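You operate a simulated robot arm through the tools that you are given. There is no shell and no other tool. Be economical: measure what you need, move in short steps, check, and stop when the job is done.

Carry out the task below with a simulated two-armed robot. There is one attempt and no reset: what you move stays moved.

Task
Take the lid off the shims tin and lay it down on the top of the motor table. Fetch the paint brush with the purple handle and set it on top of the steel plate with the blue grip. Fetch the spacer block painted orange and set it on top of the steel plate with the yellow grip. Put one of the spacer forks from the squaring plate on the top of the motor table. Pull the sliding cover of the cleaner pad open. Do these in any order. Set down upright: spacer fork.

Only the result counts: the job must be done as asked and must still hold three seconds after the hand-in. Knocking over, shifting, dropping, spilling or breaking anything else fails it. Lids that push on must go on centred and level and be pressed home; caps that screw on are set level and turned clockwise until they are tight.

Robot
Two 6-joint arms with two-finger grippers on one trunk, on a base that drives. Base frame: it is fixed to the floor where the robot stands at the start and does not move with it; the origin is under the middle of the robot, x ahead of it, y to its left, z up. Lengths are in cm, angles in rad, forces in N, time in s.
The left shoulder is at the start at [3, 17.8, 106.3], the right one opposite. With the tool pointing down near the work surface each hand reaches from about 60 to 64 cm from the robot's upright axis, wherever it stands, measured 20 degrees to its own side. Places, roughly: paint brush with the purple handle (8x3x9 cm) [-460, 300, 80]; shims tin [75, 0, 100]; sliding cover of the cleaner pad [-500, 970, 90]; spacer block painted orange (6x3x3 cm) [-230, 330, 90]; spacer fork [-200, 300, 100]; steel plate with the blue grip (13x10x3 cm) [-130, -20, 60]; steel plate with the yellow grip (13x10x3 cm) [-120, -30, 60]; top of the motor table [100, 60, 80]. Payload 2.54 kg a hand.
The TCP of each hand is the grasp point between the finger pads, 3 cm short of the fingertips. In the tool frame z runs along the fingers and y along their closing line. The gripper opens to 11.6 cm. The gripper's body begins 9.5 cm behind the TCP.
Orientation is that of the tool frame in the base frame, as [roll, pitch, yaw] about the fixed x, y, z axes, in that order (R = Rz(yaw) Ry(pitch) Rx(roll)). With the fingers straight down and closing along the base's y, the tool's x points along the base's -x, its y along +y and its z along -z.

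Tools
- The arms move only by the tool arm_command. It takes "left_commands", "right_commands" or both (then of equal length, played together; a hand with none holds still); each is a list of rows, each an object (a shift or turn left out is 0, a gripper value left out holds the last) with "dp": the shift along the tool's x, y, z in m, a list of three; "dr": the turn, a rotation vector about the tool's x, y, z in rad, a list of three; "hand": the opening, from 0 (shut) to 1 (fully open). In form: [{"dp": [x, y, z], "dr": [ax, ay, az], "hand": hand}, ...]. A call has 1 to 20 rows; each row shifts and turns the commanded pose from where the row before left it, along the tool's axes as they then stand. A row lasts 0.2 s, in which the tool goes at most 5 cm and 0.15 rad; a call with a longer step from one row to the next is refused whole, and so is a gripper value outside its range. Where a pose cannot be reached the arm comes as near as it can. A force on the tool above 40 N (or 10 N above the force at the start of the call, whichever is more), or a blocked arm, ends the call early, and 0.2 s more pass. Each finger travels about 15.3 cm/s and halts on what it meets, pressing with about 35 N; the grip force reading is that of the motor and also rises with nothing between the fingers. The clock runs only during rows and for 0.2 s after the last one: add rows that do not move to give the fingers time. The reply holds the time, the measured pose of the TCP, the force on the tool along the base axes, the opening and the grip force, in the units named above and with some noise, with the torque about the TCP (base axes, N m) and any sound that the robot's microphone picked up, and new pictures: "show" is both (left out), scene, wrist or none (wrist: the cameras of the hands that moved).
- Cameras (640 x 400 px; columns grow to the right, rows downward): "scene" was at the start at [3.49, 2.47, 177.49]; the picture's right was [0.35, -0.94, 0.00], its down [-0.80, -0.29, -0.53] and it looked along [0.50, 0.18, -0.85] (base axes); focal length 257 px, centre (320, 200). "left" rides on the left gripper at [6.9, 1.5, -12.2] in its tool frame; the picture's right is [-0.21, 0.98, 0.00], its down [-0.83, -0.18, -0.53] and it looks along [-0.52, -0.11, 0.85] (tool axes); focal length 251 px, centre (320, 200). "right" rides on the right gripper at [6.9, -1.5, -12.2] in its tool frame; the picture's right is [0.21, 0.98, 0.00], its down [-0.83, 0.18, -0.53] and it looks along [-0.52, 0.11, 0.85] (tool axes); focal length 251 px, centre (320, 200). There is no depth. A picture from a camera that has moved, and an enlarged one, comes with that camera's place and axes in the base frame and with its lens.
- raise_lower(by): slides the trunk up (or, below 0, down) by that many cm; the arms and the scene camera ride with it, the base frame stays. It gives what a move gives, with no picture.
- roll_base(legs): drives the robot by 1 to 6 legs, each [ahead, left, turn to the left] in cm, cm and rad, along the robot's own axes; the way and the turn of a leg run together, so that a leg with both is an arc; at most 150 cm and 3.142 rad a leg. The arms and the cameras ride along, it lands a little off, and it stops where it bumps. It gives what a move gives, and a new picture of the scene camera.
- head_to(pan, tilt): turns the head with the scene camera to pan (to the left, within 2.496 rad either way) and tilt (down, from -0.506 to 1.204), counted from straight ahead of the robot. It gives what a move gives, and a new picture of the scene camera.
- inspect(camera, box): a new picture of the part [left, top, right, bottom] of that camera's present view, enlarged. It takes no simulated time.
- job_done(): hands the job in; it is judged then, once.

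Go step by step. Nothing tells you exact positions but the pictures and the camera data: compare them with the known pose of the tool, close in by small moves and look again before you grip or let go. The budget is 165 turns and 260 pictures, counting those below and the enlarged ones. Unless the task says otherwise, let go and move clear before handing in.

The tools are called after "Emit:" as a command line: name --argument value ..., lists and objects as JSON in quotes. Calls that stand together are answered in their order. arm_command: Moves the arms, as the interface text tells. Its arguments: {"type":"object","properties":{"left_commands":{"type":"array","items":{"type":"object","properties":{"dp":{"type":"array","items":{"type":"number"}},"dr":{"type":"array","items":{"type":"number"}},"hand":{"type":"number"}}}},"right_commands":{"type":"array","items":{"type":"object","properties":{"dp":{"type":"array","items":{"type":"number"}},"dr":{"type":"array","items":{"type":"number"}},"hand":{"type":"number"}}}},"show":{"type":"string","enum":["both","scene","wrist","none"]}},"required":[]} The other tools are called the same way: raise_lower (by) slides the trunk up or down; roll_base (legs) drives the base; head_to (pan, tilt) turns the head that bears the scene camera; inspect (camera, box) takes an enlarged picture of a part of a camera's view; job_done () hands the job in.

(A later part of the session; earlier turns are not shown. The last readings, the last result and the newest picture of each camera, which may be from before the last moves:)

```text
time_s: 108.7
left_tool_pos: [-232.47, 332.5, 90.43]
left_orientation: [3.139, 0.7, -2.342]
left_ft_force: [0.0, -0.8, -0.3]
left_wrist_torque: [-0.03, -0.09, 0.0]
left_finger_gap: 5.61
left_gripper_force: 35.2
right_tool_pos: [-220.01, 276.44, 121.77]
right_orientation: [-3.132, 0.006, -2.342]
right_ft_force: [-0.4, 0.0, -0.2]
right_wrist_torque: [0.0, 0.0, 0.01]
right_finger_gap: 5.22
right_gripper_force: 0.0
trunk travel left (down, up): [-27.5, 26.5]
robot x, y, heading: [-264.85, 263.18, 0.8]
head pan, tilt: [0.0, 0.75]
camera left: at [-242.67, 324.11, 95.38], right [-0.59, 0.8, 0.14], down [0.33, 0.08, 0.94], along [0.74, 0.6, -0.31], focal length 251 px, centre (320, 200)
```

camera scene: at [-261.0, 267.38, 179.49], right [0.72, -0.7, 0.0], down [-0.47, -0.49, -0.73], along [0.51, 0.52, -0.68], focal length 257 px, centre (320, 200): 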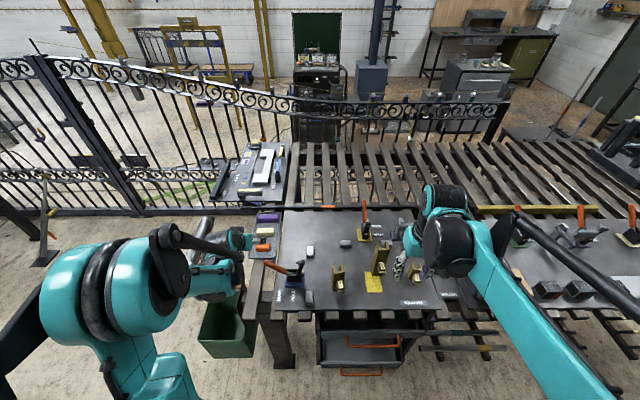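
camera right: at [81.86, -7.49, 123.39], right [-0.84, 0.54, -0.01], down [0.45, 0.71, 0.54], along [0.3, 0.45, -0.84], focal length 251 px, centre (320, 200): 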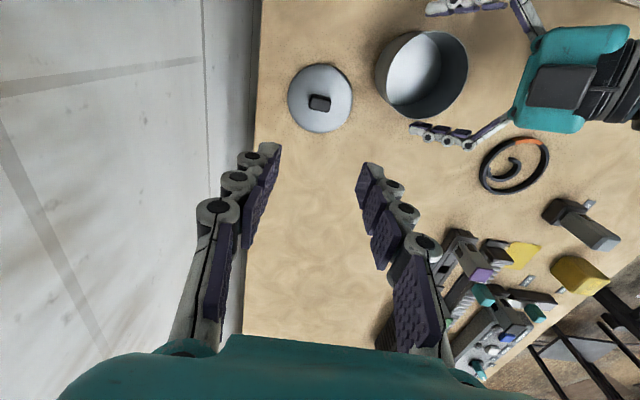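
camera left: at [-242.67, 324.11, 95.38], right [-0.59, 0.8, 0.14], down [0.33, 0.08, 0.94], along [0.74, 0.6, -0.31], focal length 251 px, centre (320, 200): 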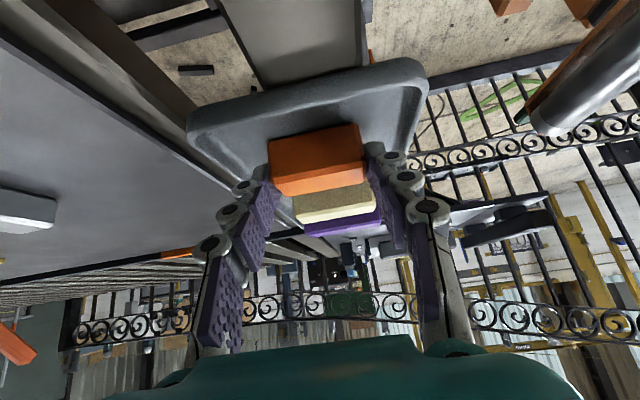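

Gripped at 5.6 cm. I lift it straight up.

Emit:
arm_command --left_commands '[{"dp": [-0.0065, 0, -0.0077]}, {"dp": [-0.013, 0, -0.0153]}, {"dp": [-0.019, 0, -0.023]}, {"dp": [-0.019, 0, -0.023]}, {"dp": [-0.019, 0, -0.023]}, {"dp": [-0.019, 0, -0.023]}, {}]' --show "both"

```text
time_s: 110.3
left_tool_pos: [-232.33, 332.24, 105.53]
left_orientation: [3.139, 0.701, -2.342]
left_ft_force: [0.1, -0.1, -1.4]
left_wrist_torque: [-0.01, -0.03, 0.03]
left_finger_gap: 5.61
left_gripper_force: 35.0
right_tool_pos: [-219.92, 276.36, 121.84]
right_orientation: [-3.133, 0.005, -2.341]
right_ft_force: [0.7, 1.1, 0.4]
right_wrist_torque: [-0.01, -0.03, 0.02]
right_finger_gap: 5.22
right_gripper_force: 0.1
trunk travel left (down, up): [-27.5, 26.5]
robot x, y, heading: [-264.65, 263.59, 0.802]
head pan, tilt: [0.0, 0.75]
camera scene: at [-260.89, 267.56, 179.48], right [0.72, -0.7, 0.0], down [-0.48, -0.49, -0.73], along [0.51, 0.52, -0.68], focal length 257 px, centre (320, 200)
camera left: at [-242.55, 323.96, 110.49], right [-0.59, 0.8, 0.14], down [0.33, 0.08, 0.94], along [0.74, 0.6, -0.31], focal length 251 px, centre (320, 200)
```

scene: 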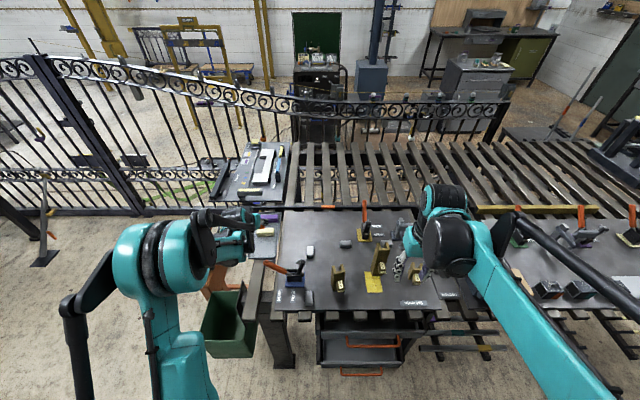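
left: 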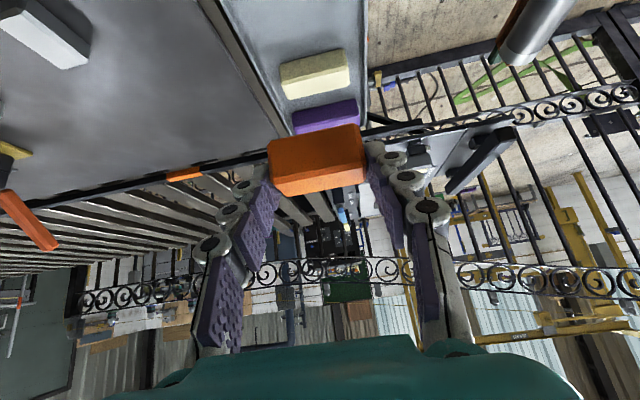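

The block is held. Now I look at the forks with the right wrist camera and zoom on their labels.

Emit:
inspect --camera "right" --box '[0, 0, 640, 400]'

Emit:
inspect --camera "scene" --box '[320, 225, 440, 315]'

```text
1.00 times, centred on (320, 200) of right (not enlarged: the box is as wide or as high as the picture)
camera zoom: at [-223.8, 270.54, 133.99], right [-0.85, 0.53, -0.01], down [0.44, 0.72, 0.54], along [0.29, 0.45, -0.84], focal length 251 px, centre (320, 200)
```

zoom: 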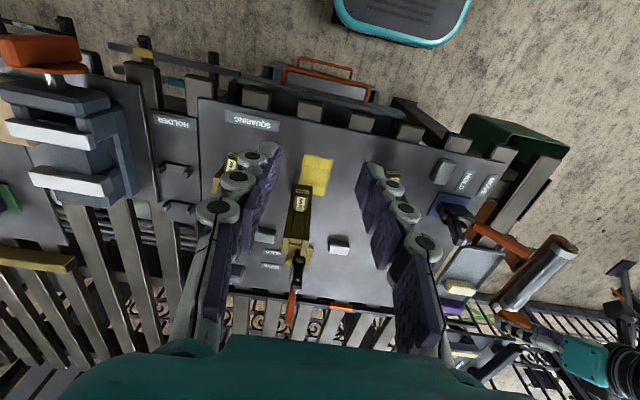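

```text
4.44 times, centred on (380, 270) of scene
camera zoom: at [-260.89, 267.56, 179.48], right [0.72, -0.7, 0.0], down [-0.48, -0.49, -0.73], along [0.51, 0.52, -0.68], focal length 1143 px, centre (53, -111)
```

zoom: 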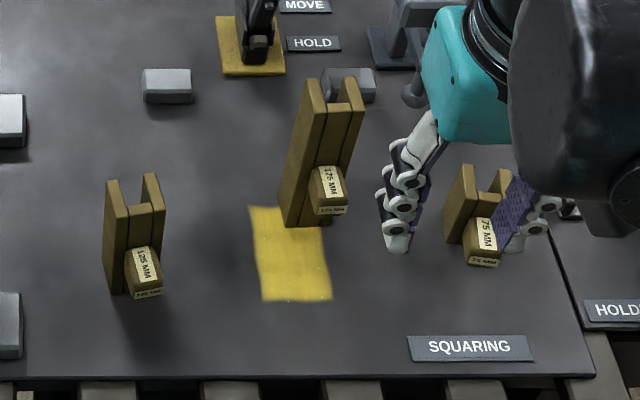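

Forks are 125, 175 and 75 mm. I take the short, stable 75 mm one, at about (-197, 280), with the right hand.

Emit:
arm_command --right_commands '[{"dp": [-0.03, -0.034, 0]}, {"dp": [-0.03, -0.034, 0]}, {"dp": [-0.03, -0.034, 0.0]}, {"dp": [-0.035, -0.034, 0.01]}, {"dp": [-0.03, 0, 0.03]}, {"dp": [-0.03, 0, 0.03], "hand": 0.65}, {}]' --show "wrist"

```text
time_s: 111.9
left_tool_pos: [-232.41, 332.21, 105.53]
left_orientation: [3.141, 0.702, -2.342]
left_ft_force: [-0.1, 0.3, -1.4]
left_wrist_torque: [-0.02, 0.01, 0.02]
left_finger_gap: 5.58
left_gripper_force: 34.9
right_tool_pos: [-197.52, 279.95, 114.94]
right_orientation: [-3.134, 0.008, -2.343]
right_ft_force: [-0.6, -0.8, 0.0]
right_wrist_torque: [0.02, -0.03, -0.03]
right_finger_gap: 7.58
right_gripper_force: 0.0
trunk travel left (down, up): [-27.5, 26.5]
robot x, y, heading: [-264.62, 263.75, 0.803]
head pan, tilt: [0.0, 0.75]
camera right: at [-201.42, 274.09, 127.17], right [-0.85, 0.53, -0.01], down [0.44, 0.72, 0.54], along [0.29, 0.45, -0.84], focal length 251 px, centre (320, 200)
```

right: 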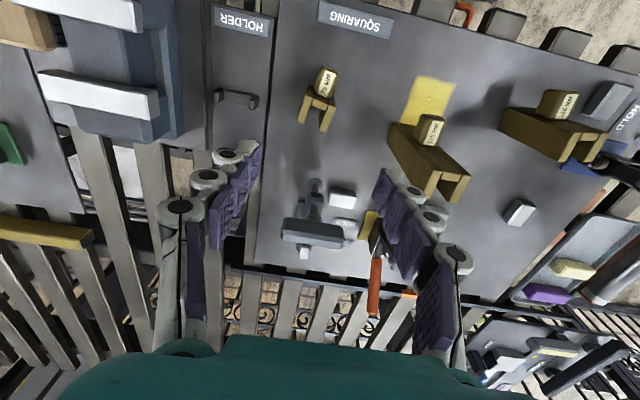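

Emit:
inspect --camera "right" --box '[280, 50, 380, 150]'

```text
4.00 times, centred on (330, 100) of right
camera zoom: at [-201.42, 274.09, 127.17], right [-0.85, 0.53, -0.01], down [0.44, 0.72, 0.54], along [0.29, 0.45, -0.84], focal length 1006 px, centre (280, 600)
```

zoom: 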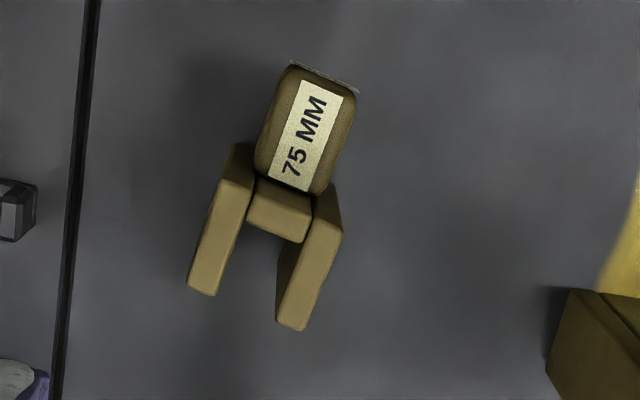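

From above the fork is a U with a handle block; I rotate 0.14 rad to square up with it and descend around the U.

Emit:
arm_command --right_commands '[{"dp": [0.004, -0.003, 0]}, {"dr": [0, 0, 0.14]}, {"dp": [0, 0, 0.04]}, {"dp": [0, 0, 0.04]}, {"dp": [0, 0, 0.04]}, {}]' --show "wrist"

```text
time_s: 113.3
left_tool_pos: [-232.5, 332.33, 105.6]
left_orientation: [-3.141, 0.702, -2.343]
left_ft_force: [-0.1, -0.1, -1.9]
left_wrist_torque: [-0.02, 0.0, 0.01]
left_finger_gap: 5.61
left_gripper_force: 35.6
right_tool_pos: [-197.38, 279.9, 102.7]
right_orientation: [-3.135, 0.009, -2.484]
right_ft_force: [0.3, -0.7, -0.2]
right_wrist_torque: [0.04, -0.02, 0.0]
right_finger_gap: 7.53
right_gripper_force: 0.1
trunk travel left (down, up): [-27.5, 26.5]
robot x, y, heading: [-264.72, 263.56, 0.801]
head pan, tilt: [0.0, 0.75]
camera right: at [-202.11, 274.49, 114.89], right [-0.77, 0.64, -0.01], down [0.54, 0.65, 0.54], along [0.35, 0.41, -0.84], focal length 251 px, centre (320, 200)
```

right: 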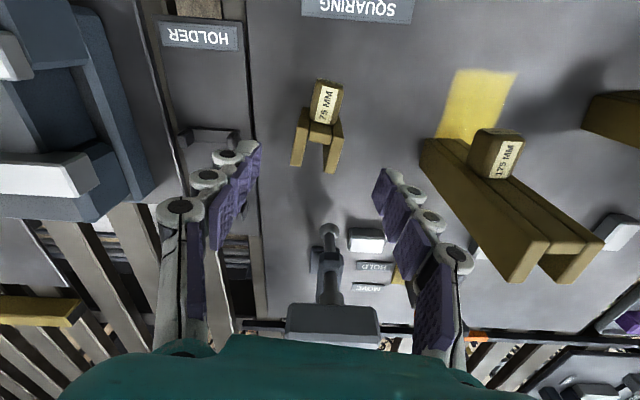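

Aligned. I lower to z≈94.3 and close on the U.

Emit:
arm_command --right_commands '[{"dp": [0.003, 0, 0.03]}, {"dp": [0, 0, 0.03]}, {"dp": [0, 0, 0.022]}, {}, {"hand": 0.4}, {"hand": 0.1}, {}, {}]' --show "wrist"

```text
time_s: 115.1
left_tool_pos: [-232.32, 332.27, 105.57]
left_orientation: [3.138, 0.698, -2.343]
left_ft_force: [0.0, -0.4, -1.7]
left_wrist_torque: [-0.01, 0.01, -0.01]
left_finger_gap: 5.58
left_gripper_force: 34.7
right_tool_pos: [-197.26, 279.53, 94.78]
right_orientation: [-3.134, 0.006, -2.485]
right_ft_force: [-0.7, -0.7, 1.0]
right_wrist_torque: [0.06, 0.09, 0.04]
right_finger_gap: 4.14
right_gripper_force: 34.7
trunk travel left (down, up): [-27.5, 26.5]
robot x, y, heading: [-264.9, 263.17, 0.801]
head pan, tilt: [0.0, 0.75]
camera right: at [-201.98, 274.19, 106.92], right [-0.77, 0.64, -0.01], down [0.54, 0.65, 0.54], along [0.35, 0.41, -0.84], focal length 251 px, centre (320, 200)
```

right: 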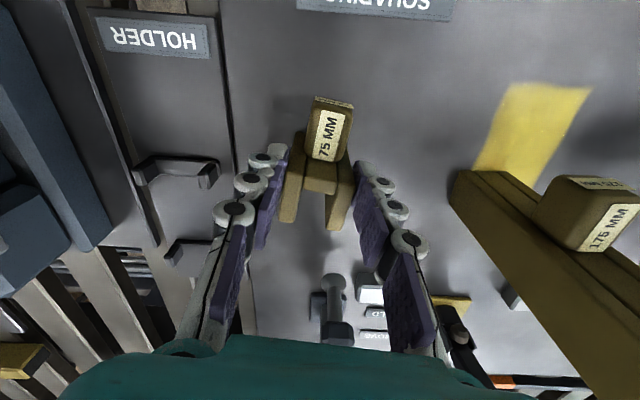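

Gripped at 4.1 cm. I lift it clear and check it hangs upright.

Emit:
arm_command --right_commands '[{"dp": [0, 0, -0.01]}, {"dp": [0, 0, -0.02]}, {"dp": [0, 0, -0.04]}, {"dp": [0, 0, -0.04]}, {"dp": [0, 0, -0.04]}, {"dp": [0, 0, -0.04]}, {"dp": [0, 0, -0.04]}, {"dp": [0, 0, -0.03]}, {}]' --show "both"

```text
time_s: 117.1
left_tool_pos: [-232.23, 332.31, 105.51]
left_orientation: [3.138, 0.701, -2.342]
left_ft_force: [-0.3, 1.1, -1.5]
left_wrist_torque: [0.02, 0.04, 0.02]
left_finger_gap: 5.57
left_gripper_force: 35.8
right_tool_pos: [-197.51, 279.52, 121.03]
right_orientation: [-3.135, 0.007, -2.484]
right_ft_force: [0.1, -0.6, -4.2]
right_wrist_torque: [-0.07, 0.07, -0.01]
right_finger_gap: 4.13
right_gripper_force: 35.2
trunk travel left (down, up): [-27.5, 26.5]
robot x, y, heading: [-264.87, 263.55, 0.796]
head pan, tilt: [0.0, 0.75]
camera scene: at [-260.81, 267.51, 179.48], right [0.72, -0.7, 0.0], down [-0.48, -0.49, -0.73], along [0.51, 0.52, -0.68], focal length 257 px, centre (320, 200)
camera right: at [-202.12, 274.25, 133.17], right [-0.77, 0.64, -0.01], down [0.54, 0.65, 0.54], along [0.35, 0.41, -0.84], focal length 251 px, centre (320, 200)
```

scene: 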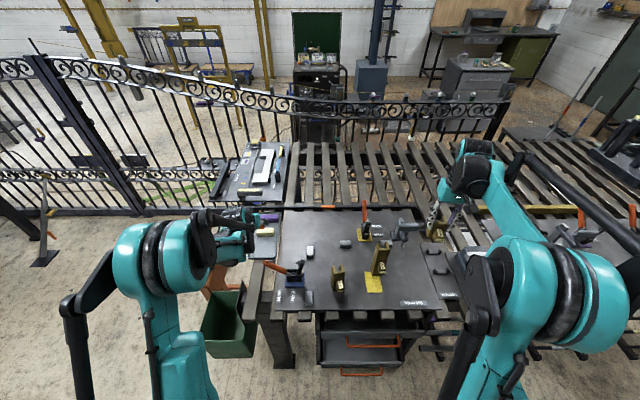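
right: 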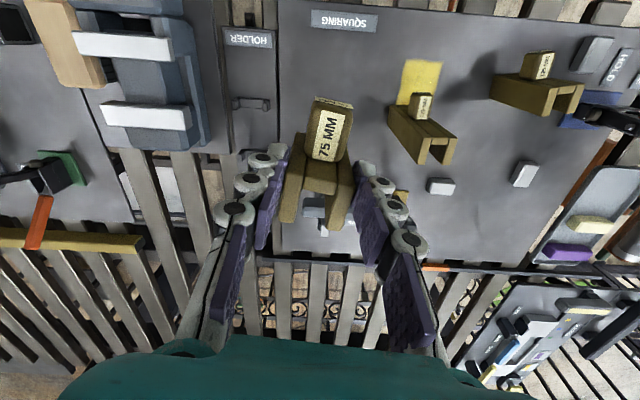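

Both objects are held securely. I back off from the table, then tuck both arms for the drive.

Emit:
roll_base --legs '[[-40, 0, 0]]'

Emit:
arm_command --left_commands '[{"dp": [0.0233, 0, -0.037]}, {"dp": [0.0233, 0, -0.037]}, {"dp": [0.0233, 0, -0.037]}, {"dp": [0.0233, 0, -0.037]}, {"dp": [0.0233, 0, -0.037]}, {}]' --right_commands '[{"dp": [0.04, 0.01, 0]}, {"dp": [0.04, 0.01, 0]}, {"dp": [0.04, 0.01, 0]}, {"dp": [0.04, 0.01, 0]}, {"dp": [0, 0, 0]}, {}]' --show "scene"

```text
time_s: 119.6
left_tool_pos: [-260.37, 303.1, 105.46]
left_orientation: [3.14, 0.7, -2.345]
left_ft_force: [-0.4, 0.4, -1.6]
left_wrist_torque: [-0.02, 0.0, 0.02]
left_finger_gap: 5.6
left_gripper_force: 35.3
right_tool_pos: [-225.57, 250.26, 120.89]
right_orientation: [-3.136, 0.008, -2.487]
right_ft_force: [-0.2, -0.2, -1.8]
right_wrist_torque: [0.0, 0.01, 0.0]
right_finger_gap: 4.15
right_gripper_force: 35.7
trunk travel left (down, up): [-27.5, 26.5]
robot x, y, heading: [-292.47, 234.68, 0.804]
head pan, tilt: [0.0, 0.75]
camera scene: at [-289.15, 238.43, 179.48], right [0.71, -0.7, 0.0], down [-0.48, -0.49, -0.73], along [0.51, 0.52, -0.68], focal length 257 px, centre (320, 200)
```

scene: 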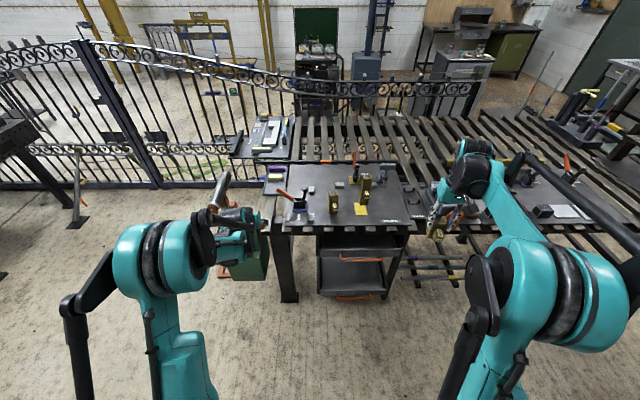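

```text
time_s: 121.0
left_tool_pos: [-275.12, 288.14, 112.16]
left_orientation: [-3.141, 0.7, -2.346]
left_ft_force: [0.1, -0.2, -1.0]
left_wrist_torque: [0.0, -0.04, 0.0]
left_finger_gap: 5.61
left_gripper_force: 35.0
right_tool_pos: [-240.91, 243.75, 120.91]
right_orientation: [-3.133, 0.007, -2.489]
right_ft_force: [-0.4, 0.0, -3.5]
right_wrist_torque: [-0.06, 0.0, -0.01]
right_finger_gap: 4.13
right_gripper_force: 34.9
trunk travel left (down, up): [-27.5, 26.5]
robot x, y, heading: [-292.95, 234.91, 0.798]
head pan, tilt: [0.0, 0.75]
camera scene: at [-289.12, 238.59, 179.48], right [0.71, -0.7, 0.0], down [-0.48, -0.49, -0.73], along [0.51, 0.52, -0.68], focal length 257 px, centre (320, 200)
```

scene: 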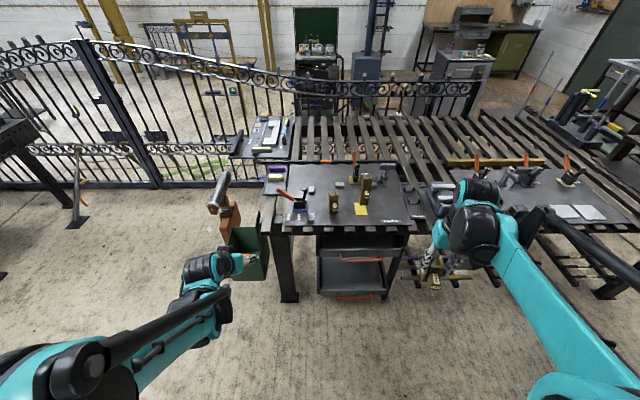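

Arms tucked. I strafe right along the aisle toward the motor table, keeping the heading.

Emit:
roll_base --legs '[[0, -150, 0], [0, -150, 0], [0, -60, 0]]'

```text
time_s: 138.5
left_tool_pos: [-18.22, 31.56, 112.33]
left_orientation: [-3.142, 0.7, -2.364]
left_ft_force: [-0.5, -0.9, -1.0]
left_wrist_torque: [-0.03, 0.01, -0.01]
left_finger_gap: 5.6
left_gripper_force: 35.1
right_tool_pos: [15.09, -13.33, 120.84]
right_orientation: [-3.134, 0.007, -2.5]
right_ft_force: [1.2, -0.2, -2.9]
right_wrist_torque: [0.02, 0.03, 0.03]
right_finger_gap: 4.13
right_gripper_force: 34.4
trunk travel left (down, up): [-27.5, 26.5]
robot x, y, heading: [-36.93, -21.58, 0.78]
head pan, tilt: [0.0, 0.75]
camera scene: at [-33.08, -17.82, 179.48], right [0.7, -0.71, 0.0], down [-0.48, -0.48, -0.73], along [0.52, 0.52, -0.68], focal length 257 px, centre (320, 200)
```

scene: 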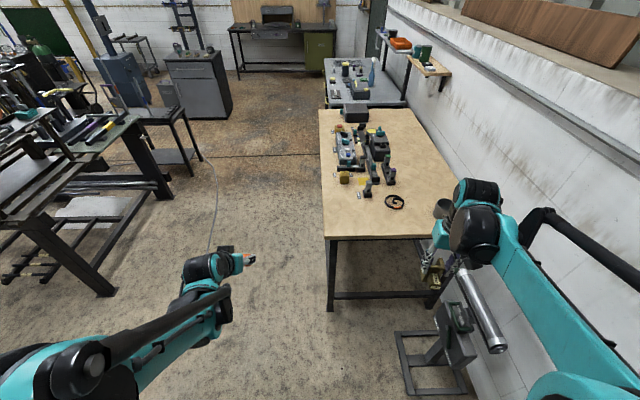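

At the motor table's front. I drive ahead 35 cm to place the fork on the free front-left area around (41.6, 31).

Emit:
roll_base --legs '[[34, 3, 0]]'

Emit:
arm_command --right_commands '[{"dp": [-0.04, 0.02, 0]}, {"dp": [-0.04, 0.02, 0]}, {"dp": [-0.03, 0.02, 0]}, {}]' --show "wrist"

```text
time_s: 140.8
left_tool_pos: [3.12, 58.09, 112.31]
left_orientation: [3.14, 0.7, -2.349]
left_ft_force: [0.4, -0.1, -2.2]
left_wrist_torque: [-0.02, 0.0, -0.01]
left_finger_gap: 5.57
left_gripper_force: 35.0
right_tool_pos: [36.9, 13.39, 120.83]
right_orientation: [-3.134, 0.007, -2.491]
right_ft_force: [-0.1, 0.4, -2.7]
right_wrist_torque: [-0.01, 0.03, -0.01]
right_finger_gap: 4.12
right_gripper_force: 34.8
trunk travel left (down, up): [-27.5, 26.5]
robot x, y, heading: [-15.02, 4.54, 0.791]
head pan, tilt: [0.0, 0.75]
camera scene: at [-11.25, 8.54, 179.48], right [0.71, -0.7, 0.0], down [-0.48, -0.49, -0.73], along [0.51, 0.52, -0.68], focal length 257 px, centre (320, 200)
```

scene: 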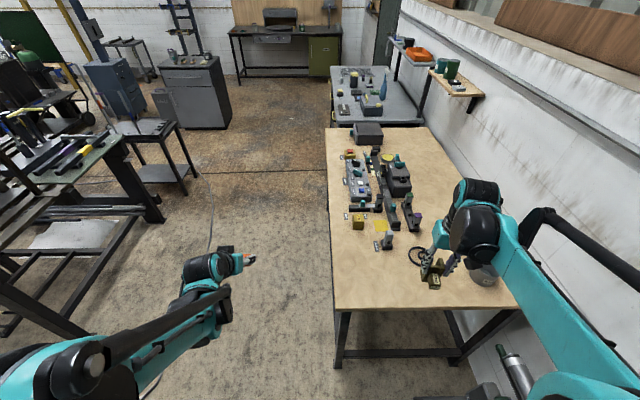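

```text
time_s: 141.8
left_tool_pos: [2.97, 58.06, 112.26]
left_orientation: [3.14, 0.7, -2.35]
left_ft_force: [-0.8, -0.1, -0.4]
left_wrist_torque: [0.03, 0.01, 0.02]
left_finger_gap: 5.6
left_gripper_force: 35.4
right_tool_pos: [42.32, 24.77, 120.97]
right_orientation: [-3.133, 0.009, -2.492]
right_ft_force: [0.1, -0.2, -3.4]
right_wrist_torque: [0.01, 0.03, -0.02]
right_finger_gap: 4.1
right_gripper_force: 34.5
trunk travel left (down, up): [-27.5, 26.5]
robot x, y, heading: [-15.03, 4.67, 0.79]
head pan, tilt: [0.0, 0.75]
camera right: at [37.54, 19.5, 133.1], right [-0.76, 0.65, -0.01], down [0.54, 0.64, 0.54], along [0.35, 0.41, -0.84], focal length 251 px, centre (320, 200)
```

right: 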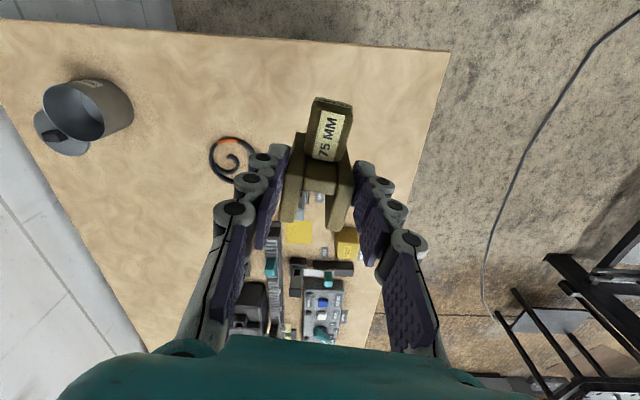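

Below is clear table. I advance 4 cm and lower toward contact, slowing at the end.

Emit:
arm_command --right_commands '[{"dp": [-0.04, 0, 0]}, {"dp": [0, 0, 0.045]}, {"dp": [0, 0, 0.045]}, {"dp": [0, 0, 0.045]}, {"dp": [0, 0, 0.045]}, {"dp": [0, 0, 0.045]}, {"dp": [0, 0, 0.02]}, {}]' --show "wrist"

Emit:
arm_command --right_commands '[{"dp": [0, 0, 0.004]}, {"dp": [0, 0, 0.004]}, {"dp": [0, 0, 0.004]}, {"dp": [0, 0, 0.003]}, {"dp": [0, 0, 0.003]}, {"dp": [0, 0, 0.003]}, {"dp": [0, 0, 0.003]}, {"dp": [0, 0, 0.003]}, {}]' --show "none"

```text
time_s: 143.6
left_tool_pos: [2.97, 58.04, 112.34]
left_orientation: [3.14, 0.699, -2.348]
left_ft_force: [1.6, 0.0, -0.7]
left_wrist_torque: [0.01, -0.01, 0.01]
left_finger_gap: 5.59
left_gripper_force: 35.1
right_tool_pos: [45.46, 27.49, 96.56]
right_orientation: [-3.134, 0.007, -2.489]
right_ft_force: [0.2, 0.0, -2.8]
right_wrist_torque: [-0.03, 0.04, -0.01]
right_finger_gap: 4.13
right_gripper_force: 35.0
trunk travel left (down, up): [-27.5, 26.5]
robot x, y, heading: [-15.01, 4.82, 0.792]
head pan, tilt: [0.0, 0.75]
camera right: at [40.72, 22.14, 108.63], right [-0.76, 0.65, -0.01], down [0.54, 0.65, 0.54], along [0.35, 0.41, -0.84], focal length 251 px, centre (320, 200)
```

right: 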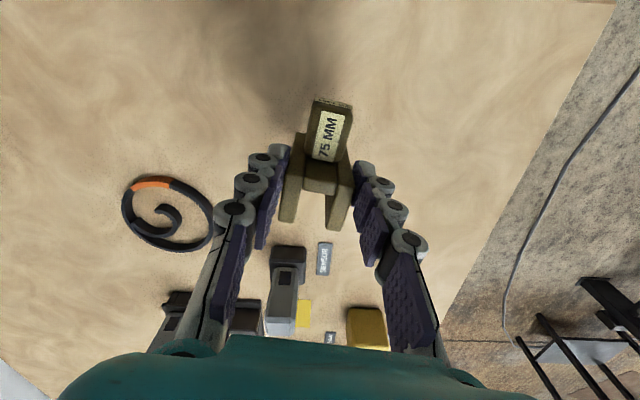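

```text
time_s: 145.6
left_tool_pos: [3.12, 58.04, 112.31]
left_orientation: [3.141, 0.7, -2.348]
left_ft_force: [-0.4, 1.0, -0.6]
left_wrist_torque: [0.0, 0.02, 0.03]
left_finger_gap: 5.6
left_gripper_force: 35.1
right_tool_pos: [45.41, 27.42, 93.76]
right_orientation: [-3.134, 0.007, -2.49]
right_ft_force: [1.1, -0.8, -3.2]
right_wrist_torque: [0.01, 0.01, 0.0]
right_finger_gap: 4.11
right_gripper_force: 34.9
trunk travel left (down, up): [-27.5, 26.5]
robot x, y, heading: [-15.1, 4.72, 0.796]
head pan, tilt: [0.0, 0.75]
```

Emit:
arm_command --right_commands '[{"dp": [0, 0, 0.003]}, {"dp": [0, 0, 0.003]}, {"dp": [0, 0, 0.003]}, {"dp": [0, 0, 0.002]}, {"dp": [0, 0, 0.002]}, {"dp": [0, 0, 0.002]}, {"dp": [0, 0, 0.002]}, {"dp": [0, 0, 0.002]}, {"dp": [0, 0, 0.002]}, {}]' --show "wrist"

```text
time_s: 147.8
left_tool_pos: [2.89, 57.86, 112.35]
left_orientation: [-3.141, 0.704, -2.349]
left_ft_force: [0.5, 0.5, -1.2]
left_wrist_torque: [-0.03, 0.0, 0.02]
left_finger_gap: 5.6
left_gripper_force: 34.8
right_tool_pos: [45.31, 27.14, 91.89]
right_orientation: [-3.134, 0.01, -2.49]
right_ft_force: [-0.6, -7.2, 31.9]
right_wrist_torque: [-0.24, -0.06, -0.04]
right_finger_gap: 4.13
right_gripper_force: 34.7
trunk travel left (down, up): [-27.5, 26.5]
robot x, y, heading: [-15.19, 4.58, 0.791]
head pan, tilt: [0.0, 0.75]
camera right: at [40.52, 21.89, 104.11], right [-0.76, 0.65, -0.01], down [0.54, 0.64, 0.54], along [0.36, 0.41, -0.84], focal length 251 px, centre (320, 200)
```

right: 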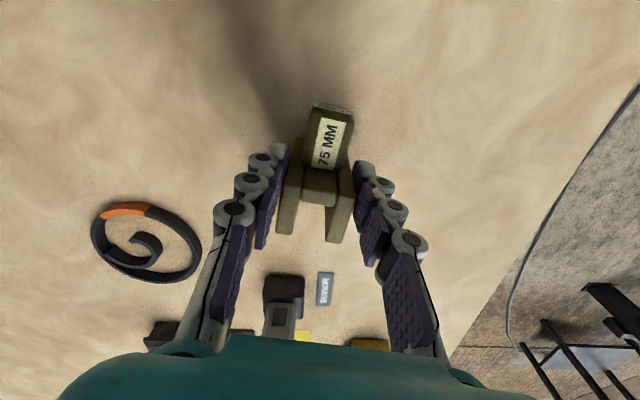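

Contact made with 32 N. I ease up 1.5 mm, open, and rise.

Emit:
arm_command --right_commands '[{"dp": [0, 0, -0.0015]}, {"hand": 0.45}, {"hand": 0.65}, {}, {"dp": [0, 0, -0.03]}, {"dp": [0, 0, -0.04]}, {"dp": [0, 0, -0.045]}, {"dp": [0, 0, -0.045]}, {"dp": [0, 0, -0.045]}, {"dp": [0.03, 0, -0.03]}, {"dp": [0.03, -0.02, 0]}, {}]' --show "both"

```text
time_s: 150.4
left_tool_pos: [3.06, 58.18, 112.27]
left_orientation: [3.141, 0.699, -2.349]
left_ft_force: [-0.1, 0.5, -2.0]
left_wrist_torque: [0.0, -0.01, -0.02]
left_finger_gap: 5.58
left_gripper_force: 35.3
right_tool_pos: [41.43, 22.19, 115.0]
right_orientation: [-3.132, 0.007, -2.491]
right_ft_force: [-1.1, 0.0, 0.4]
right_wrist_torque: [-0.02, -0.01, 0.0]
right_finger_gap: 7.55
right_gripper_force: 0.1
trunk travel left (down, up): [-27.5, 26.5]
robot x, y, heading: [-14.87, 4.65, 0.793]
head pan, tilt: [0.0, 0.75]
camera scene: at [-11.33, 8.59, 179.48], right [0.71, -0.7, 0.0], down [-0.48, -0.49, -0.73], along [0.51, 0.52, -0.68], focal length 257 px, centre (320, 200)
camera right: at [36.71, 16.87, 127.23], right [-0.76, 0.65, -0.01], down [0.54, 0.65, 0.54], along [0.35, 0.41, -0.84], focal length 251 px, centre (320, 200)
```

scene: 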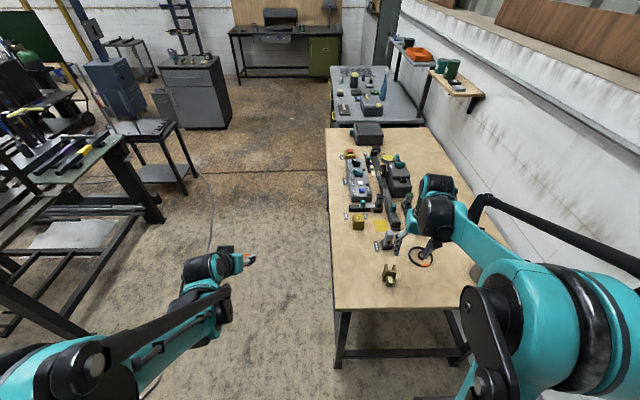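
right: 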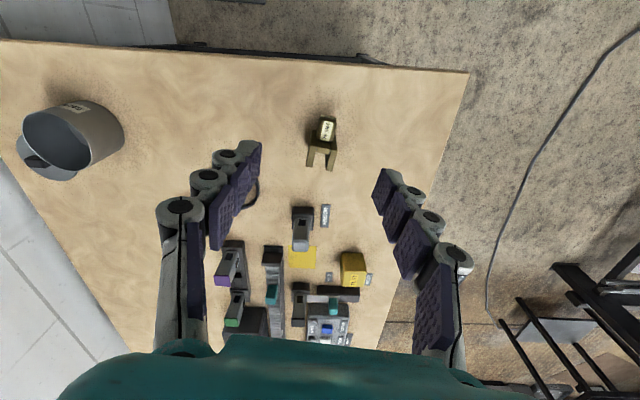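

The fork stands upright on the motor table. Now I back away, move toward the trolley and turn around to face it.

Emit:
roll_base --legs '[[-15, 0, 0], [0, 72, 0], [0, 0, 1.57], [0, 0, 1.57]]'

Emit:
head_to --pan 0.0 --tilt 0.8

Emit:
inspect --camera "scene" --box '[240, 130, 400, 290]'

```text
time_s: 163.0
left_tool_pos: [-95.79, -8.26, 112.34]
left_orientation: [3.138, 0.7, 0.805]
left_ft_force: [0.2, 0.3, -0.9]
left_wrist_torque: [-0.01, -0.01, -0.03]
left_finger_gap: 5.6
left_gripper_force: 35.0
right_tool_pos: [-134.75, 27.07, 114.96]
right_orientation: [-3.135, 0.007, 0.666]
right_ft_force: [1.2, -0.5, 0.4]
right_wrist_torque: [-0.05, -0.01, 0.03]
right_finger_gap: 7.56
right_gripper_force: 0.1
trunk travel left (down, up): [-27.5, 26.5]
robot x, y, heading: [-78.32, 44.97, -2.337]
head pan, tilt: [0.0, 0.75]
camera scene: at [-82.17, 41.58, 179.48], right [-0.72, 0.69, 0.0], down [0.47, 0.49, -0.73], along [-0.51, -0.53, -0.68], focal length 257 px, centre (320, 200)
```

scene: 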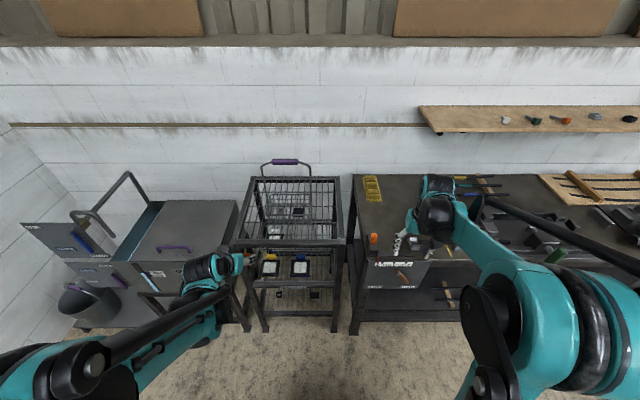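

```text
time_s: 163.7
left_tool_pos: [-95.75, -8.42, 112.3]
left_orientation: [-3.141, 0.7, 0.806]
left_ft_force: [-0.1, -1.1, -1.3]
left_wrist_torque: [0.02, -0.01, 0.01]
left_finger_gap: 5.6
left_gripper_force: 35.3
right_tool_pos: [-134.62, 26.92, 115.1]
right_orientation: [-3.134, 0.007, 0.663]
right_ft_force: [0.6, -0.6, 0.3]
right_wrist_torque: [0.0, 0.01, -0.01]
right_finger_gap: 7.56
right_gripper_force: 0.0
trunk travel left (down, up): [-27.5, 26.5]
robot x, y, heading: [-78.44, 45.2, -2.337]
head pan, tilt: [0.0, 0.799]
camera scene: at [-82.03, 41.74, 179.09], right [-0.72, 0.69, 0.0], down [0.5, 0.52, -0.7], along [-0.48, -0.5, -0.72], focal length 257 px, centre (320, 200)
```

scene: 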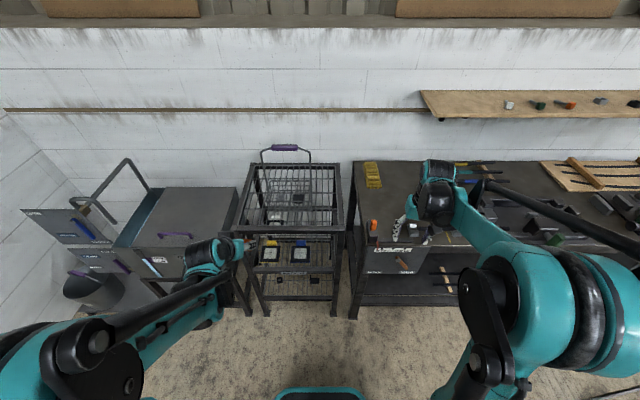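

```text
2.50 times, centred on (320, 210) of scene
camera zoom: at [-82.03, 41.74, 179.09], right [-0.72, 0.69, 0.0], down [0.5, 0.52, -0.7], along [-0.48, -0.5, -0.72], focal length 643 px, centre (320, 175)
```

zoom: 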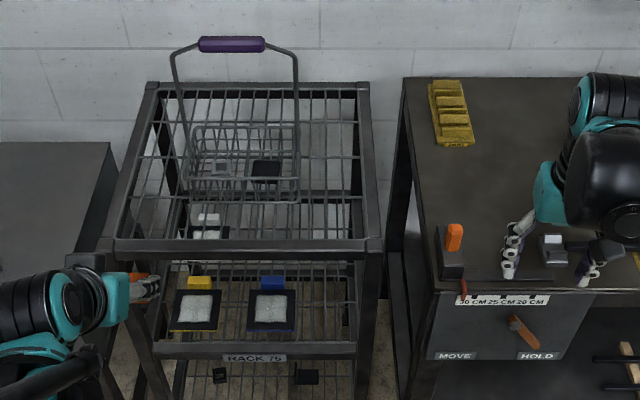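

The yellow and blue plates are clearly visible just inside the front of RACK 75's middle shelf. I align the base, tuck the right arm and lower the trunk.

Emit:
arm_command --right_commands '[{"dp": [0.04, 0, -0.04]}, {"dp": [0.04, 0, -0.04]}, {"dp": [0.02, 0, -0.03]}, {}]' --show "none"

Emit:
roll_base --legs '[[5.7, 0.6, 0]]'

Emit:
raise_lower --by -24

Emit:
head_to --pan 0.0 --tilt 0.6

```text
refused: row 1 steps farther than a row can; nothing moved
```

```text
time_s: 164.6
left_tool_pos: [-99.29, -12.9, 112.13]
left_orientation: [3.141, 0.699, 0.806]
left_ft_force: [0.6, -0.2, -0.9]
left_wrist_torque: [0.07, -0.06, 0.01]
left_finger_gap: 5.61
left_gripper_force: 34.7
right_tool_pos: [-138.19, 22.63, 114.93]
right_orientation: [-3.131, 0.007, 0.667]
right_ft_force: [-1.1, -0.3, 0.9]
right_wrist_torque: [0.08, -0.05, 0.0]
right_finger_gap: 7.55
right_gripper_force: 0.1
trunk travel left (down, up): [-27.5, 26.5]
robot x, y, heading: [-81.93, 41.19, -2.334]
head pan, tilt: [0.0, 0.799]
camera scene: at [-85.56, 37.17, 179.07], right [-0.72, 0.69, 0.0], down [0.5, 0.52, -0.7], along [-0.48, -0.5, -0.72], focal length 257 px, centre (320, 200)
```

scene: 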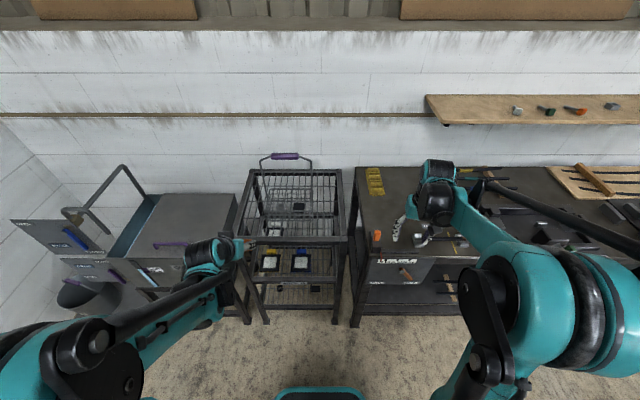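

```text
time_s: 167.1
left_tool_pos: [-99.14, -12.74, 88.23]
left_orientation: [3.14, 0.701, 0.807]
left_ft_force: [-0.4, -0.6, -1.7]
left_wrist_torque: [0.02, 0.01, 0.03]
left_finger_gap: 5.6
left_gripper_force: 35.1
right_tool_pos: [-138.07, 22.72, 90.96]
right_orientation: [-3.134, 0.007, 0.663]
right_ft_force: [0.2, 0.3, -0.7]
right_wrist_torque: [0.04, -0.04, -0.02]
right_finger_gap: 7.54
right_gripper_force: 0.0
trunk travel left (down, up): [-3.5, 50.5]
robot x, y, heading: [-82.02, 41.18, -2.333]
head pan, tilt: [0.0, 0.799]
```

```text
time_s: 167.8
left_tool_pos: [-99.14, -12.81, 88.27]
left_orientation: [3.14, 0.7, 0.807]
left_ft_force: [-0.2, -0.2, -1.0]
left_wrist_torque: [0.0, -0.04, 0.01]
left_finger_gap: 5.62
left_gripper_force: 34.8
right_tool_pos: [-138.17, 22.72, 91.03]
right_orientation: [-3.135, 0.005, 0.665]
right_ft_force: [0.1, 0.8, -0.8]
right_wrist_torque: [-0.01, 0.0, 0.01]
right_finger_gap: 7.53
right_gripper_force: 0.1
trunk travel left (down, up): [-3.5, 50.5]
robot x, y, heading: [-82.01, 40.8, -2.336]
head pan, tilt: [0.0, 0.6]
camera scene: at [-85.93, 36.82, 156.77], right [-0.72, 0.69, 0.0], down [0.39, 0.41, -0.82], along [-0.57, -0.6, -0.57], focal length 257 px, centre (320, 200)
```

scene: 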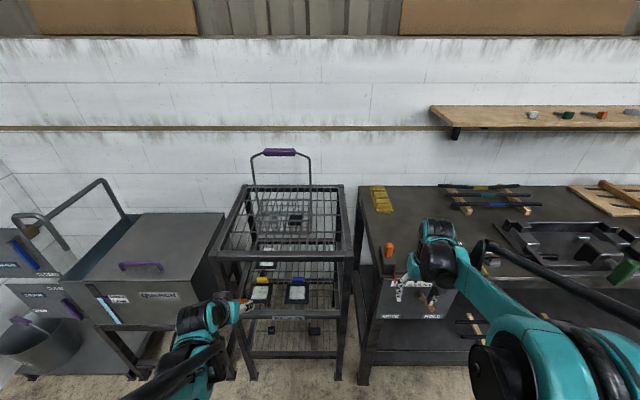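

No contact. I zoom on the shelf to fix the plate position and the top rail from this lower viewpoint.

Emit:
inspect --camera "scene" --box '[200, 230, 360, 350]'

Emit:
inspect --camera "left" --box '[0, 0, 640, 400]'

```text
3.33 times, centred on (280, 290) of scene
camera zoom: at [-85.93, 36.82, 156.77], right [-0.72, 0.69, 0.0], down [0.39, 0.41, -0.82], along [-0.57, -0.6, -0.57], focal length 857 px, centre (453, -100)
```

zoom: 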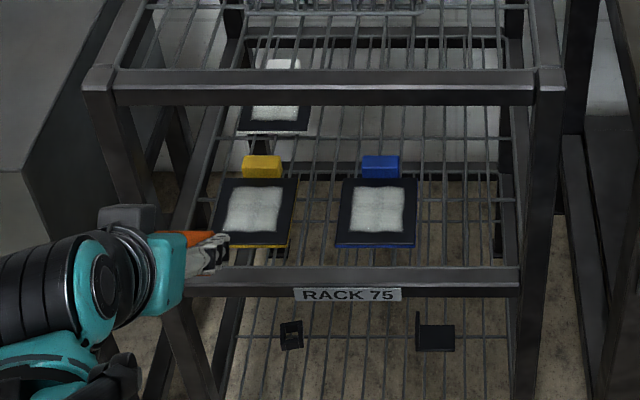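

```text
1.00 times, centred on (320, 200) of left (not enlarged: the box is as wide or as high as the picture)
camera zoom: at [-88.99, -4.26, 93.26], right [0.59, -0.79, 0.14], down [-0.33, -0.08, 0.94], along [-0.73, -0.6, -0.31], focal length 251 px, centre (320, 200)
```

zoom: 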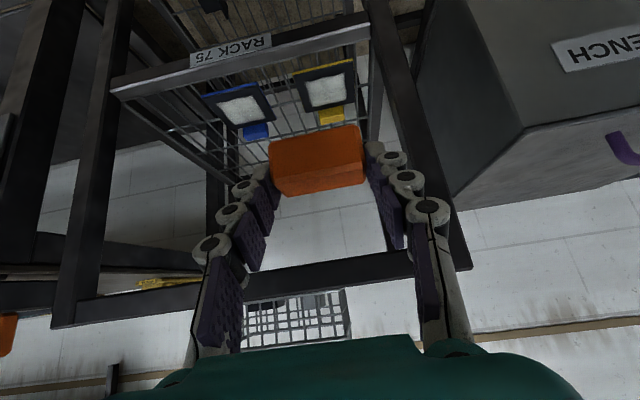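

Yellow plate centre is about (-114.8,-30.4,61). I guide the block under the top rail in an arc: down, then in.

Emit:
arm_command --left_commands '[{"dp": [0.0105, -0.001, 0.0435]}, {"dp": [0.0105, -0.001, 0.0435]}, {"dp": [0.0105, -0.001, 0.0435]}, {"dp": [-0.0053, -0.001, 0.035]}, {"dp": [-0.0053, -0.001, 0.035]}, {"dp": [-0.0053, -0.001, 0.035]}, {}]' --show "both"

Emit:
inspect --camera "scene" --box '[200, 230, 360, 350]'

```text
time_s: 169.4
left_tool_pos: [-109.09, -22.55, 69.37]
left_orientation: [-3.141, 0.7, 0.809]
left_ft_force: [0.0, 0.5, -0.8]
left_wrist_torque: [0.03, -0.01, 0.01]
left_finger_gap: 5.59
left_gripper_force: 35.2
left hand out of reach, approached as far as the arm can: row 4
right_tool_pos: [-138.16, 22.68, 90.94]
right_orientation: [-3.136, 0.008, 0.665]
right_ft_force: [-0.5, 0.6, 0.4]
right_wrist_torque: [-0.01, -0.01, -0.01]
right_finger_gap: 7.54
right_gripper_force: 0.1
trunk travel left (down, up): [-3.5, 50.5]
robot x, y, heading: [-81.83, 40.79, -2.336]
head pan, tilt: [0.0, 0.6]
camera scene: at [-85.92, 36.84, 156.78], right [-0.72, 0.69, 0.0], down [0.39, 0.41, -0.83], along [-0.57, -0.6, -0.56], focal length 257 px, centre (320, 200)
camera left: at [-98.96, -14.03, 74.36], right [0.59, -0.79, 0.14], down [-0.33, -0.08, 0.94], along [-0.73, -0.6, -0.31], focal length 251 px, centre (320, 200)
```

scene: 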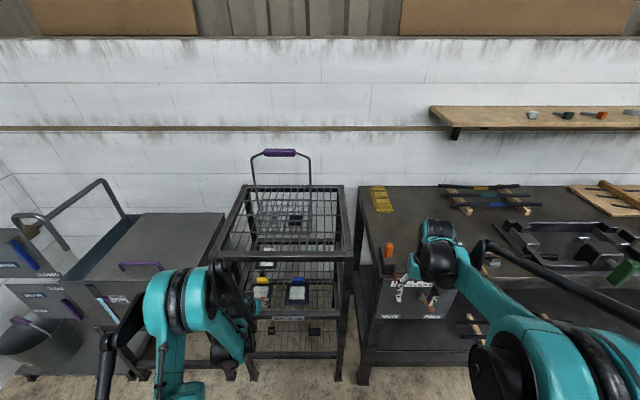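
left: 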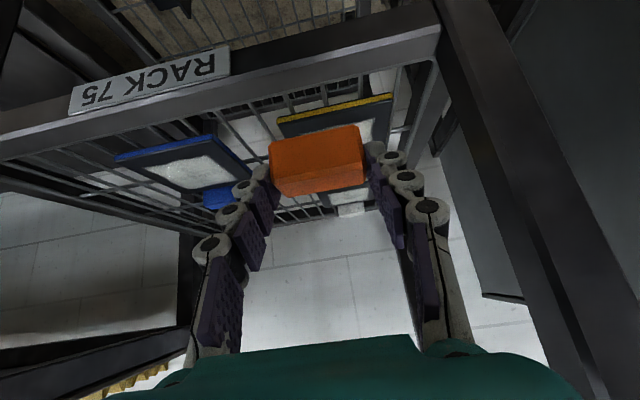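

```text
3.33 times, centred on (280, 290) of scene
camera zoom: at [-85.92, 36.84, 156.78], right [-0.72, 0.69, 0.0], down [0.39, 0.41, -0.83], along [-0.57, -0.6, -0.56], focal length 857 px, centre (453, -100)
```

zoom: 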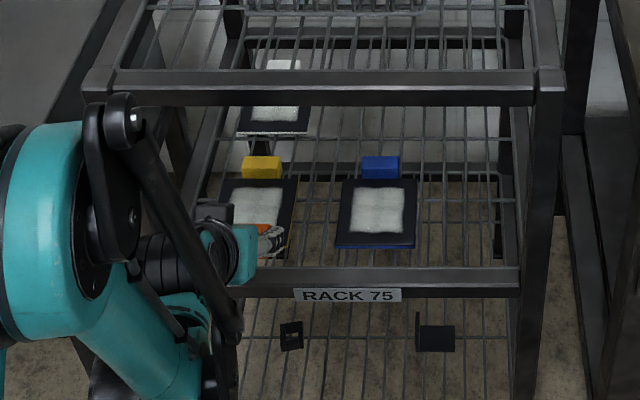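

Clear so far; block is between the posts. I go in 6.6 cm more at the same height.

Emit:
arm_command --left_commands '[{"dp": [-0.0125, -0.0005, 0.0105]}, {"dp": [-0.0125, -0.0005, 0.0105]}, {"dp": [-0.0125, -0.0005, 0.0105]}, {"dp": [-0.0125, -0.0005, 0.0105]}, {}]' --show "both"

Emit:
inspect --camera "scene" --box '[200, 230, 360, 350]'

```text
time_s: 170.6
left_tool_pos: [-114.15, -27.09, 69.51]
left_orientation: [3.141, 0.7, 0.807]
left_ft_force: [-0.6, 0.6, -0.3]
left_wrist_torque: [0.0, -0.01, 0.01]
left_finger_gap: 5.61
left_gripper_force: 34.6
right_tool_pos: [-137.97, 22.58, 90.96]
right_orientation: [-3.134, 0.008, 0.664]
right_ft_force: [-0.3, 0.7, -0.8]
right_wrist_torque: [0.03, 0.0, 0.01]
right_finger_gap: 7.54
right_gripper_force: 0.1
trunk travel left (down, up): [-3.5, 50.5]
robot x, y, heading: [-81.88, 41.02, -2.334]
head pan, tilt: [0.0, 0.6]
camera scene: at [-85.94, 36.81, 156.77], right [-0.72, 0.69, 0.0], down [0.39, 0.41, -0.82], along [-0.57, -0.6, -0.57], focal length 257 px, centre (320, 200)
camera left: at [-103.87, -18.73, 74.52], right [0.59, -0.79, 0.14], down [-0.33, -0.08, 0.94], along [-0.73, -0.6, -0.31], focal length 251 px, centre (320, 200)
```

scene: 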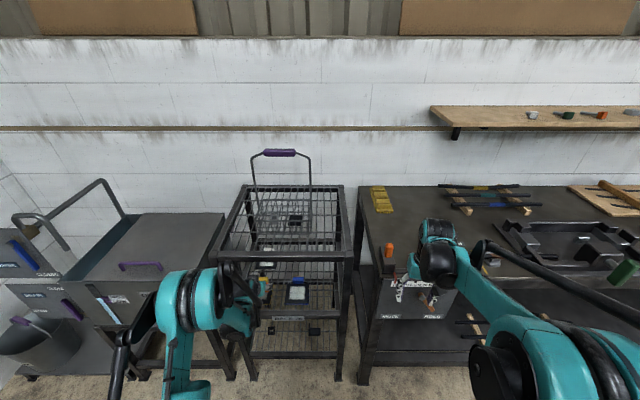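
left: 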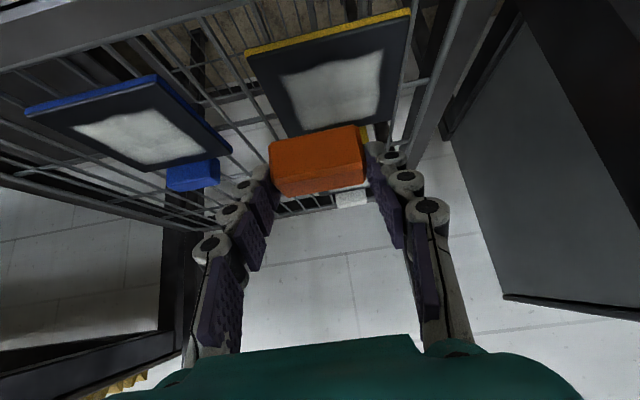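

```text
3.33 times, centred on (280, 290) of scene
camera zoom: at [-85.94, 36.81, 156.77], right [-0.72, 0.69, 0.0], down [0.39, 0.41, -0.82], along [-0.57, -0.6, -0.57], focal length 857 px, centre (453, -100)
```

zoom: 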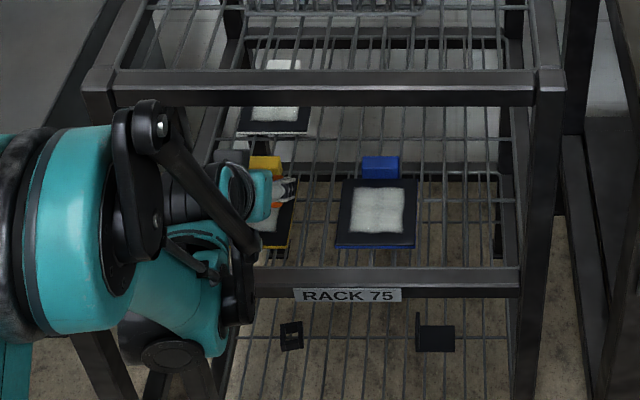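

The block is above the yellow plate. I lower it vertically in steps until contact.

Emit:
arm_command --left_commands '[{"dp": [0.0064, 0.006, 0.0077]}, {"dp": [0.0064, 0, 0.0077]}, {"dp": [0.0064, 0, 0.0077]}, {}]' --show "wrist"

```text
time_s: 171.6
left_tool_pos: [-113.63, -27.74, 66.61]
left_orientation: [3.139, 0.699, 0.805]
left_ft_force: [0.1, 0.0, -1.2]
left_wrist_torque: [0.01, -0.03, 0.01]
left_finger_gap: 5.59
left_gripper_force: 34.8
right_tool_pos: [-138.26, 22.6, 90.99]
right_orientation: [-3.134, 0.006, 0.664]
right_ft_force: [-0.6, -0.2, -0.3]
right_wrist_torque: [0.01, 0.01, -0.02]
right_finger_gap: 7.54
right_gripper_force: 0.0
trunk travel left (down, up): [-3.5, 50.5]
robot x, y, heading: [-82.04, 40.96, -2.335]
head pan, tilt: [0.0, 0.6]
camera left: at [-103.38, -19.23, 71.56], right [0.59, -0.79, 0.14], down [-0.33, -0.08, 0.94], along [-0.73, -0.6, -0.31], focal length 251 px, centre (320, 200)
```

left: 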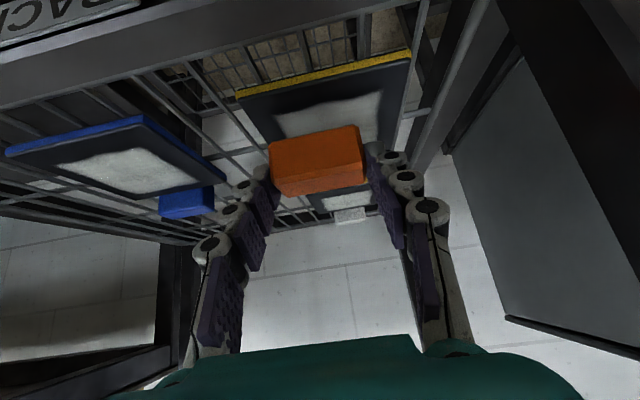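

Emit:
arm_command --left_commands '[{"dp": [0.0032, 0, 0.0038]}, {"dp": [0.0032, 0, 0.0038]}, {"dp": [0.0019, 0, 0.0023]}, {"dp": [0.0019, 0, 0.0023]}, {"dp": [0.0019, 0, 0.0023]}, {"dp": [0.0019, 0, 0.0023]}, {"dp": [0.0019, 0, 0.0023]}, {}]' --show "wrist"

```text
time_s: 173.4
left_tool_pos: [-113.66, -27.5, 64.28]
left_orientation: [3.14, 0.705, 0.807]
left_ft_force: [-0.7, -4.7, 28.0]
left_wrist_torque: [-0.48, 0.41, -0.03]
left_finger_gap: 5.61
left_gripper_force: 35.5
right_tool_pos: [-138.11, 22.81, 91.18]
right_orientation: [-3.134, 0.01, 0.665]
right_ft_force: [0.6, 0.2, 0.1]
right_wrist_torque: [0.01, 0.02, 0.0]
right_finger_gap: 7.52
right_gripper_force: 0.1
trunk travel left (down, up): [-3.5, 50.5]
robot x, y, heading: [-81.96, 40.54, -2.336]
head pan, tilt: [0.0, 0.6]
camera left: at [-103.48, -19.12, 69.2], right [0.59, -0.79, 0.14], down [-0.33, -0.08, 0.94], along [-0.74, -0.6, -0.31], focal length 251 px, centre (320, 200)
```

left: 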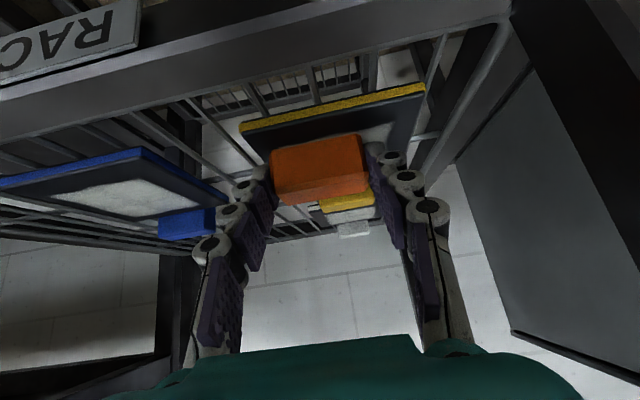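

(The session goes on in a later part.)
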